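You operate a simulated robot arm through the tools that you are given. There is no shell and no other tool. Be economical: measure what you need, move in short steps, check, and stop when the job is done.

Carry out the task below with a simulated robot arm. There is one attempt and no reset: what you move stays moved.

TASK
Open the pull-out shelf.

It is judged by the outcome, as a careful person would: the job done as asked, and still so three seconds after it is handed in. It fails if anything else is knocked over, pushed out of place, dropped, spilled or broken.

THE ROBOT
A 7-joint arm with a two-finger parallel gripper, fixed in place. Base frame: the origin is at the foot of the arm, x ahead of it, y to its left, z up. Lengths are in mm, angles in rad, forces in N, time in s.
With the tool pointing down near the work surface it reaches from about 200 to 680 mm from the base axis. Its first joint turns from -1.152 to 1.152 rad. Payload 2.4 kg.
Tool frame: the origin (TCP) lies between the finger pads and is the grasp point; the fingertips stand 30 mm ahead of it; z points along the fingers, y is the line along which they close. The gripper opens to 94 mm. The fingers are 28 mm wide and 10 mm thick; the gripper's body (50 by 96 mm) begins 55 mm behind the TCP.
Orientation is that of the tool frame in the base frame, as a unit quaternion [w, x, y, z]. With the fingers straight down and closing along the base's y, the tool's x points along the base's -x, its y along +y and its z along -z.

THE INTERFACE
- The arm moves only by the tool play_rows. Its argument "targets" is a list of rows, each an object of numbers (a shift or turn left out is 0, a gripper value left out holds the last): "dx", "dy", "dz": the shift along the tool's x, y, z in cm; "wx", "wy", "wz": the turn, a rotation vector about the tool's x, y, z in rad; "hand": the gripper command, from -1 (shut) to 1 (fully open), values between in proportion. In form: [{"dx": .., "dy": .., "dz": .., "wx": .., "wy": .., "wz": .., "hand": ..}, ...]. A call has 1 to 10 rows; each row shifts and turns the commanded pose from where the row before left it, along the tool's axes as they then stand. A row lasts 0.2 s, in which the tool goes at most 50 mm and 0.15 rad; a call with a longer step from one row to the next is refused whole, and so is a gripper value outside its range. A pose out of reach is approached as far as the arm can. The call stops where the force on the tool passes 40 N (or 10 N more than at its start, if that is more) or the arm is blocked; 0.2 s more then pass. The fingers move at their own pace (about 153 mm/s each) and stop on an object; they squeeze with about 43 N. The grip force told is the motor's: it shows also when the fingers shut on nothing. Time passes only in rows, and 0.2 s behind the last, so rows that do not move let the fingers close. It gives the time, the measured TCP pose, the force on the tool (base axes), the opening and the grip force at its end, in the units of the frame above (readings bear some noise).
- Cameras (640 x 400 px; columns grow to the right, rows downward): "scene" is fixed at [37.3, 473.1, 1441.3]; the picture's right is [-0.74, -0.67, 0.00], its down [-0.40, 0.44, -0.81] and it looks along [0.54, -0.60, -0.59] (base axes); focal length 374 px, centre (320, 200). "wrist" rides on the gripper at [-37, 0, -58] in the tool frame; the picture's right is [0.00, -1.00, 0.00], its down [0.97, 0.00, -0.24] and it looks along [0.24, 0.00, 0.97] (tool axes); focal length 218 px, centre (320, 200).
- grab_frame(camera): a new picture of that camera. No time passes.
- pixel_to_xyz(camera, pixels): for up to 12 pixels [column, row] of the newest picture of that camera ("zoom" is the newest enlarged one), the place [x, y, z] in the base frame of the surface seen there, good to about 2 mm. No time passes.
- zoom(camera, box): a new picture of the part [left, top, right, bottom] of that camera's present view, enlarged. No time passes.
- close_job(): hands the job in; it is judged then, once.

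Work in short steps. Measure before you move; look again where a grasp or a placing could have gone wrong, and mend it. You have 60 turns and 30 pictures in all, those below and enlarged ones among them. Open the gripper and draw the arm clear of the work before you hand the job in, unless the task says otherwise; then end with one line.

The tools are called as a command line: name --argument value ..., lists and objects as JSON in quotes. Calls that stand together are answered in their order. play_rows: Moves the arm, as the interface text tells. Its arguments: {"type":"object","properties":{"targets":{"type":"array","items":{"type":"object","properties":{"dx":{"type":"number"},"dy":{"type":"number"},"dz":{"type":"number"},"wx":{"type":"number"},"wy":{"type":"number"},"wz":{"type":"number"},"hand":{"type":"number"}}}}},"required":["targets"]} The other tools are called the same way: grab_frame (camera) takes a picture; pixel_to_xyz (camera, pixels) gives the place of the surface under pixels of a picture; zoom (camera, box) takes an enlarged picture of a part of a camera's view; close_job () hands the job in.

At the start:

```text
t: 0.0
ee_pos: [364.9, -74.9, 990.0]
orientation: [0.0, 0.0, 1.0, -0.001]
force: [0.4, -0.4, 0.5]
width: 93.9
gripper_force: 0.0
```

scene: 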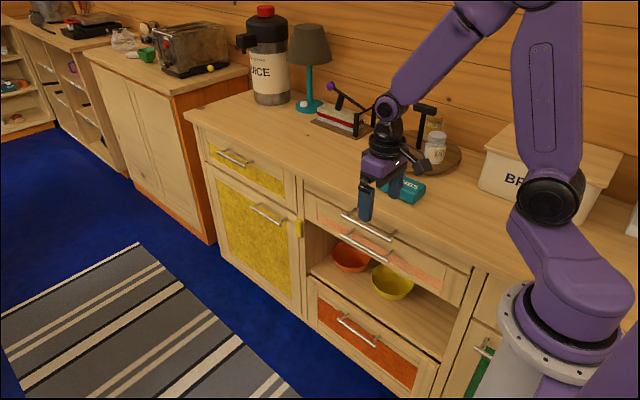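
wrist: 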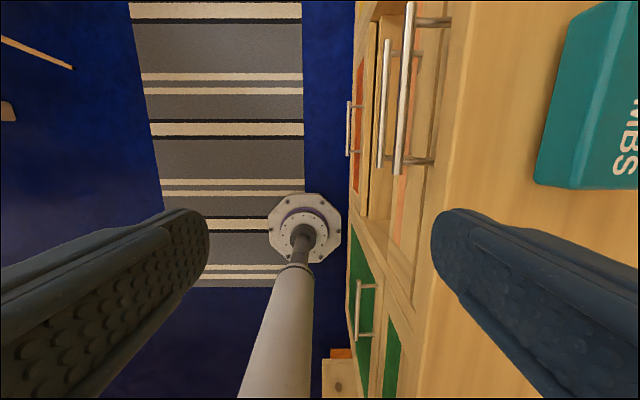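

I'll zoom in on the cabinet front to tell the pull-out shelf from the drawers.

zoom --camera "scene" --box '[280, 170, 500, 400]'

zoom --camera "wrist" --box '[320, 0, 480, 200]'

```text
1.74 times, centred on (390, 285) of scene
```

zoom: 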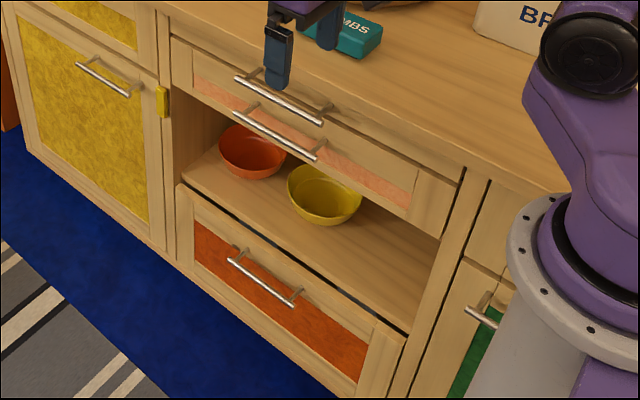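

```text
2.00 times, centred on (400, 100) of wrist
```

zoom: 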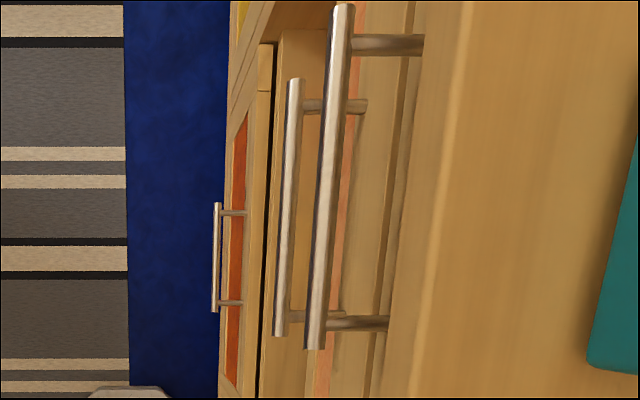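

Two handles are stacked at the top. I'll measure them, plus the front surfaces, to see what each is attached to.

pixel_to_xyz --camera "zoom" --pixels '[[343, 10], [315, 340], [330, 180], [294, 85], [280, 330], [288, 200], [412, 45], [380, 323], [400, 200], [372, 200], [350, 200], [450, 150]]'

zoom --camera "scene" --box '[300, 175, 400, 275]'

```text
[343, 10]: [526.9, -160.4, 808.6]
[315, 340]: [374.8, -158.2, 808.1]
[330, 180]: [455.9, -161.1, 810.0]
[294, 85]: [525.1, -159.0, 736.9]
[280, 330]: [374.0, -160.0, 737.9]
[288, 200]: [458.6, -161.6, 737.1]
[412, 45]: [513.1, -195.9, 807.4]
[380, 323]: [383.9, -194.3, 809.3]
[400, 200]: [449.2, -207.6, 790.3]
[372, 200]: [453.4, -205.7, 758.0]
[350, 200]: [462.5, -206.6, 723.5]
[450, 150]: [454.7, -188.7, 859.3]
```

```text
4.00 times, centred on (350, 225) of scene
```

zoom: 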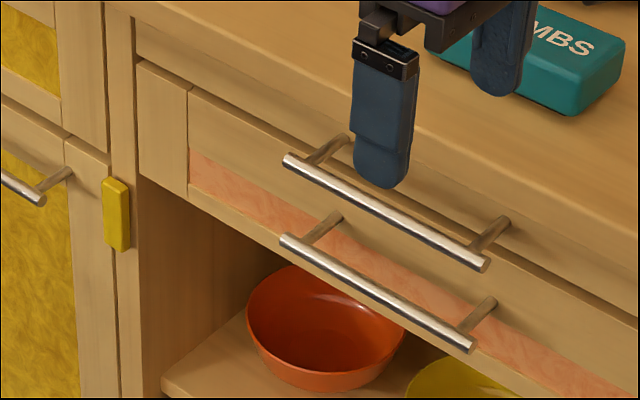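

The upper handle's posts seem to land on the thin board above the drawer. I'll check by measuring the seam.

pixel_to_xyz --camera "zoom" --pixels '[[200, 40], [200, 70], [200, 90], [200, 110], [200, 150], [250, 20], [345, 138], [505, 222], [335, 218], [250, 340], [560, 270], [560, 320]]'

```text
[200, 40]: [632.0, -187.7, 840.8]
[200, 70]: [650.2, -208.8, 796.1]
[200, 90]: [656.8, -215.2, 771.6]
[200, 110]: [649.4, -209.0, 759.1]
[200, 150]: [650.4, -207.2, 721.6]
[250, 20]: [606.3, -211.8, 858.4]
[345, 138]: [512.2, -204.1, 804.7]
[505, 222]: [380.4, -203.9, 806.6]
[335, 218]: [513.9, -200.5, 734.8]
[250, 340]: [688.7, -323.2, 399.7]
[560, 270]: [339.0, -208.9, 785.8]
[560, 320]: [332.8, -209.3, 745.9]
```

Seam at z≈775: the upper handle (bar at y≈-160, z≈805, x 375–527) belongs to the thin pull-out board at the top, and the counter edge overhangs to y≈-188. I'll hover above the bar with the tool tilted 0.3 rad toward it and the fingers half shut.

play_rows --targets '[{"dx": -3, "dy": -1.6, "dz": 2, "hand": -0.4}, {"dx": -3, "dy": -1.6, "dz": 2}, {"dx": -2.5, "dy": -1.5, "dz": 2.1}, {"wx": 0.15}, {"wx": 0.15}, {}]'

grab_frame --camera "wrist"

```text
t: 1.4
ee_pos: [449.7, -121.5, 930.5]
orientation: [0.0, 0.0, 0.989, -0.15]
force: [-1.1, -0.3, 0.4]
width: 28.2
gripper_force: 0.1
```

```text
24 pictures are left
```

wrist: 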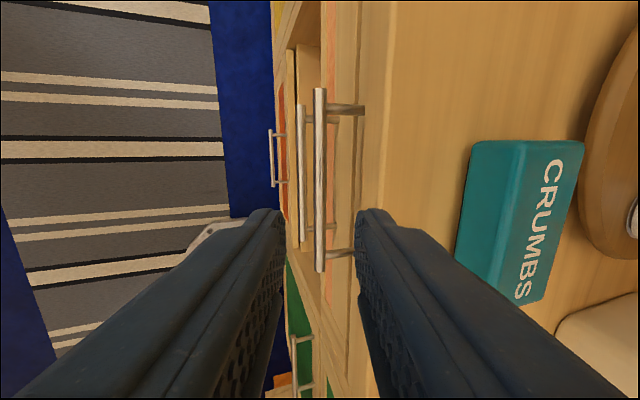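

The bar at column 320 is centred between the fingers. I advance along the tool axis, first 90 mm.

play_rows --targets '[{"dz": 3}, {"dz": 3}, {"dz": 2}, {"dz": 1}, {}]'

grab_frame --camera "wrist"

zoom --camera "scene" --box '[280, 130, 440, 290]'

```text
t: 2.6
ee_pos: [450.7, -149.6, 843.7]
orientation: [0.0, 0.0, 0.989, -0.15]
force: [0.1, 0.7, 0.2]
width: 28.1
gripper_force: 0.0
```

```text
23 pictures are left
```

wrist: 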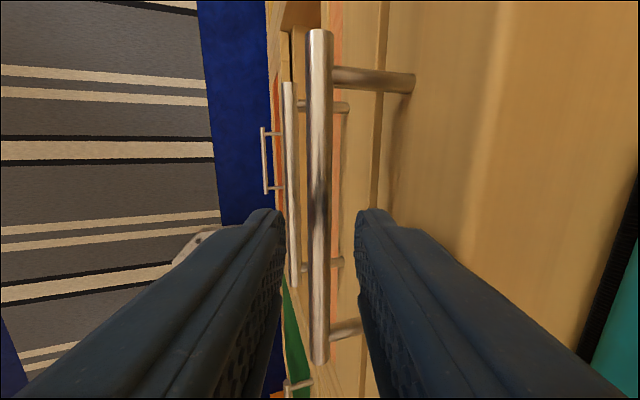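

```text
2.50 times, centred on (360, 210) of scene
```

zoom: 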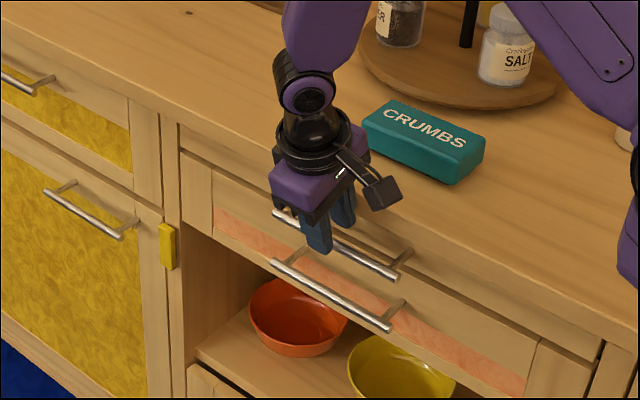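

Still centred and clear. I go the last 30 mm and shut the gripper.

play_rows --targets '[{"dz": 1.5}, {"dz": 1.5}, {}, {"hand": -1}, {}, {}]'

```text
t: 4.0
ee_pos: [448.1, -157.5, 815.8]
orientation: [0.0, 0.0, 0.989, -0.149]
force: [0.6, -1.4, -6.8]
width: 12.0
gripper_force: 45.1
```

The gripper holds the 12 mm bar. I pull along base +y in short steps.

play_rows --targets '[{"dy": 0.955, "dz": -0.296}, {"dy": 0.955, "dz": -0.296}, {"dy": 0.955, "dz": -0.296}, {"dy": 0.955, "dz": -0.296}, {"dy": 0.955, "dz": -0.296}, {}]'

grab_frame --camera "scene"

```text
t: 5.4
ee_pos: [449.8, -106.0, 815.6]
orientation: [0.0, 0.0, 0.989, -0.147]
force: [5.3, -0.8, -7.5]
width: 11.7
gripper_force: 45.8
stopped in row 6: the force on the tool passed its limit (the readings are from after the stop); the commanded pose is now the measured one
```

```text
21 pictures are left
```

scene: 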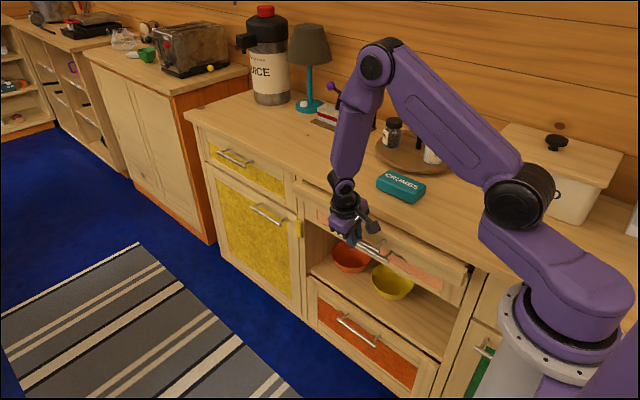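

The shelf came out about 50 mm. I'll keep pulling.

play_rows --targets '[{"dy": 0.955, "dz": -0.296}, {"dy": 1.43, "dz": -0.444}, {"dy": 1.43, "dz": -0.444}, {"dy": 1.43, "dz": -0.444}, {"dy": 1.43, "dz": -0.444}, {"dy": 0.955, "dz": -0.296}, {"dy": 0.48, "dz": -0.148}, {}]'

zoom --camera "scene" --box '[260, 130, 500, 350]'

```text
t: 7.2
ee_pos: [450.1, -19.2, 814.5]
orientation: [0.001, -0.001, 0.989, -0.148]
force: [14.0, -0.2, -0.5]
width: 11.7
gripper_force: 45.2
```

```text
1.82 times, centred on (380, 240) of scene
```

zoom: 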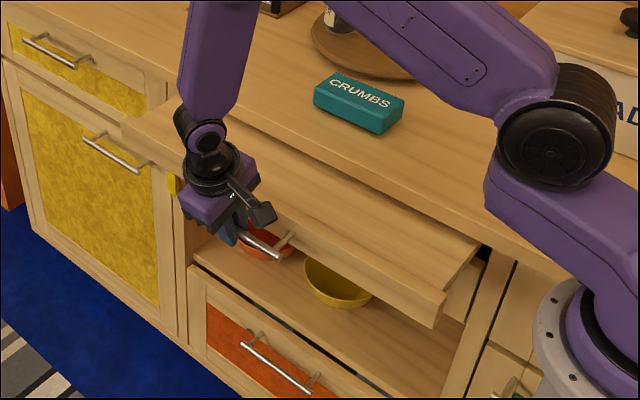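

The board slides out cleanly and the drawer below stays shut. Continuing.

play_rows --targets '[{"dy": 0.955, "dz": -0.296}, {"dy": 1.43, "dz": -0.444}, {"dy": 1.43, "dz": -0.444}, {"dy": 1.43, "dz": -0.444}, {"dy": 1.43, "dz": -0.444}, {"dy": 0.955, "dz": -0.296}, {"dy": 0.48, "dz": -0.148}, {}]'

```text
t: 9.0
ee_pos: [448.7, 64.5, 814.0]
orientation: [0.0, -0.001, 0.989, -0.147]
force: [19.0, -1.1, -19.4]
width: 11.8
gripper_force: 45.2
```

play_rows --targets '[{"dy": 0.955, "dz": -0.296}, {"dy": 0.955, "dz": -0.296}, {"dy": 0.955, "dz": -0.296}, {"dy": 0.955, "dz": -0.296}, {"dy": 0.955, "dz": -0.296}, {}]'

grab_frame --camera "scene"

```text
t: 9.6
ee_pos: [448.6, 81.2, 815.6]
orientation: [0.001, -0.001, 0.989, -0.146]
force: [3.2, 2.0, -10.3]
width: 11.7
gripper_force: 44.4
stopped in row 2: the force on the tool passed its limit (the readings are from after the stop); the commanded pose is now the measured one
```

```text
19 pictures are left
```

scene: 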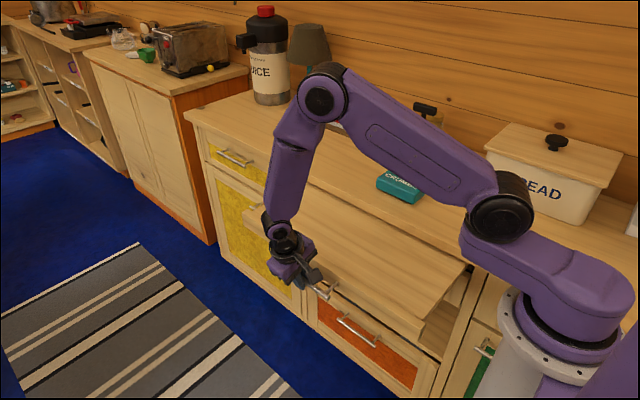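

The board is about 240 mm out. The stop may be the end of travel or just friction, so I try again slowly.

play_rows --targets '[{"dy": 0.48, "dz": -0.148}, {"dy": 0.48, "dz": -0.148}, {"dy": 0.48, "dz": -0.148}, {"dy": 0.48, "dz": -0.148}, {"dy": 0.48, "dz": -0.148}, {"dy": 0.48, "dz": -0.148}, {"dy": 0.48, "dz": -0.148}, {"dy": 0.48, "dz": -0.148}]'

```text
t: 11.4
ee_pos: [448.2, 120.2, 814.6]
orientation: [0.0, 0.0, 0.989, -0.147]
force: [6.0, -1.5, -12.9]
width: 11.8
gripper_force: 45.0
```

It is still moving freely, so I keep on.

play_rows --targets '[{"dy": 0.48, "dz": -0.148}, {"dy": 0.48, "dz": -0.148}, {"dy": 0.48, "dz": -0.148}, {"dy": 0.48, "dz": -0.148}, {"dy": 0.48, "dz": -0.148}, {"dy": 0.48, "dz": -0.148}, {"dy": 0.48, "dz": -0.148}, {"dy": 0.48, "dz": -0.148}]'

grab_frame --camera "scene"

```text
t: 12.6
ee_pos: [450.1, 144.4, 815.3]
orientation: [0.001, 0.0, 0.99, -0.144]
force: [3.9, 0.4, -8.0]
width: 11.6
gripper_force: 45.5
stopped in row 5: the force on the tool passed its limit (the readings are from after the stop); the commanded pose is now the measured one
```

```text
18 pictures are left
```

scene: 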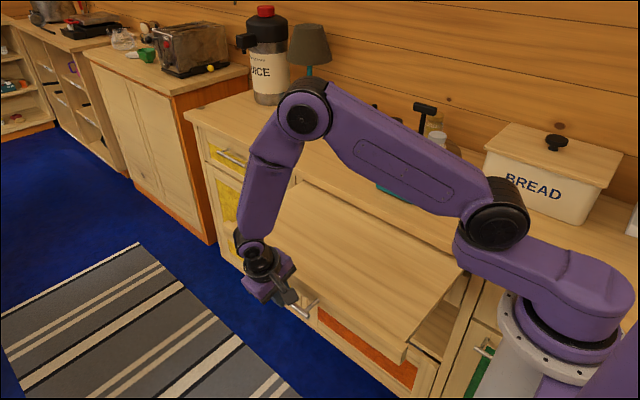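

play_rows --targets '[{"dy": 0.3, "dz": -0.093}, {"dy": 0.3, "dz": -0.093}, {"dy": 0.3, "dz": -0.093}, {"dy": 0.3, "dz": -0.093}, {"dy": 0.3, "dz": -0.093}, {"dy": 0.3, "dz": -0.093}, {"dy": 0.3, "dz": -0.093}, {"dy": 0.3, "dz": -0.093}]'

```text
t: 14.4
ee_pos: [449.5, 170.1, 815.3]
orientation: [0.0, 0.001, 0.989, -0.146]
force: [7.4, -1.8, -3.6]
width: 11.6
gripper_force: 44.6
```

It's still sliding at 327 mm, with z steady (no droop). I continue slowly to find the end stop.

play_rows --targets '[{"dy": 0.4, "dz": -0.124}, {"dy": 0.4, "dz": -0.124}, {"dy": 0.4, "dz": -0.124}, {"dy": 0.4, "dz": -0.124}, {"dy": 0.4, "dz": -0.124}, {"dy": 0.4, "dz": -0.124}, {"dy": 0.4, "dz": -0.124}, {"dy": 0.4, "dz": -0.124}]'

grab_frame --camera "scene"

```text
t: 15.2
ee_pos: [449.1, 171.5, 815.1]
orientation: [-0.005, 0.002, 0.988, -0.153]
force: [1.4, -4.1, 2.4]
width: 11.7
gripper_force: 44.8
stopped in row 4: the force on the tool passed its limit (the readings are from after the stop); the commanded pose is now the measured one
```

```text
17 pictures are left
```

scene: 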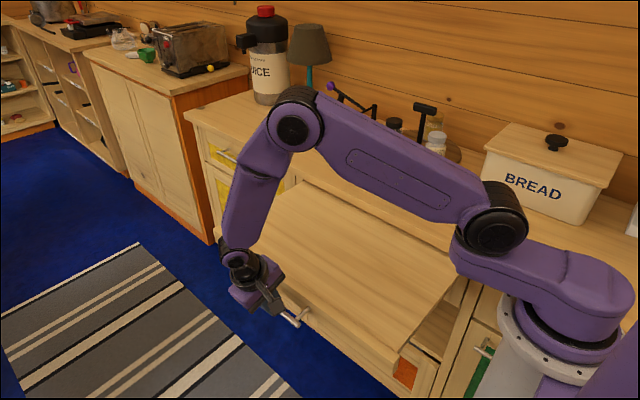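

Only 1.4 mm was gained before the stop, so that's the end of travel at about 330 mm. I open partway and back off along the tool axis.

play_rows --targets '[{"hand": -0.3}, {}, {"dz": -1.5}, {"dz": -3}, {"dz": -3}, {"dz": -3}, {"dz": -3}, {"hand": 1}, {}]'

grab_frame --camera "scene"

```text
t: 17.2
ee_pos: [449.4, 214.9, 942.7]
orientation: [-0.005, 0.004, 0.988, -0.153]
force: [0.2, 0.5, 0.6]
width: 94.0
gripper_force: 0.1
```

```text
16 pictures are left
```

scene: 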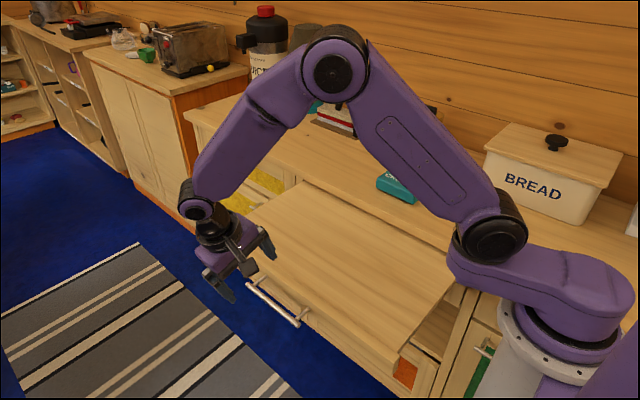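

The handle is free and the board stays fully out. The counter objects haven't moved and the arm is clear, so I hand in.

close_job

```text
The job is handed in.
```

The pull-out shelf is open to its end stop, about 330 mm out. The gripper is open and clear of the handle, and I saw nothing else disturbed.
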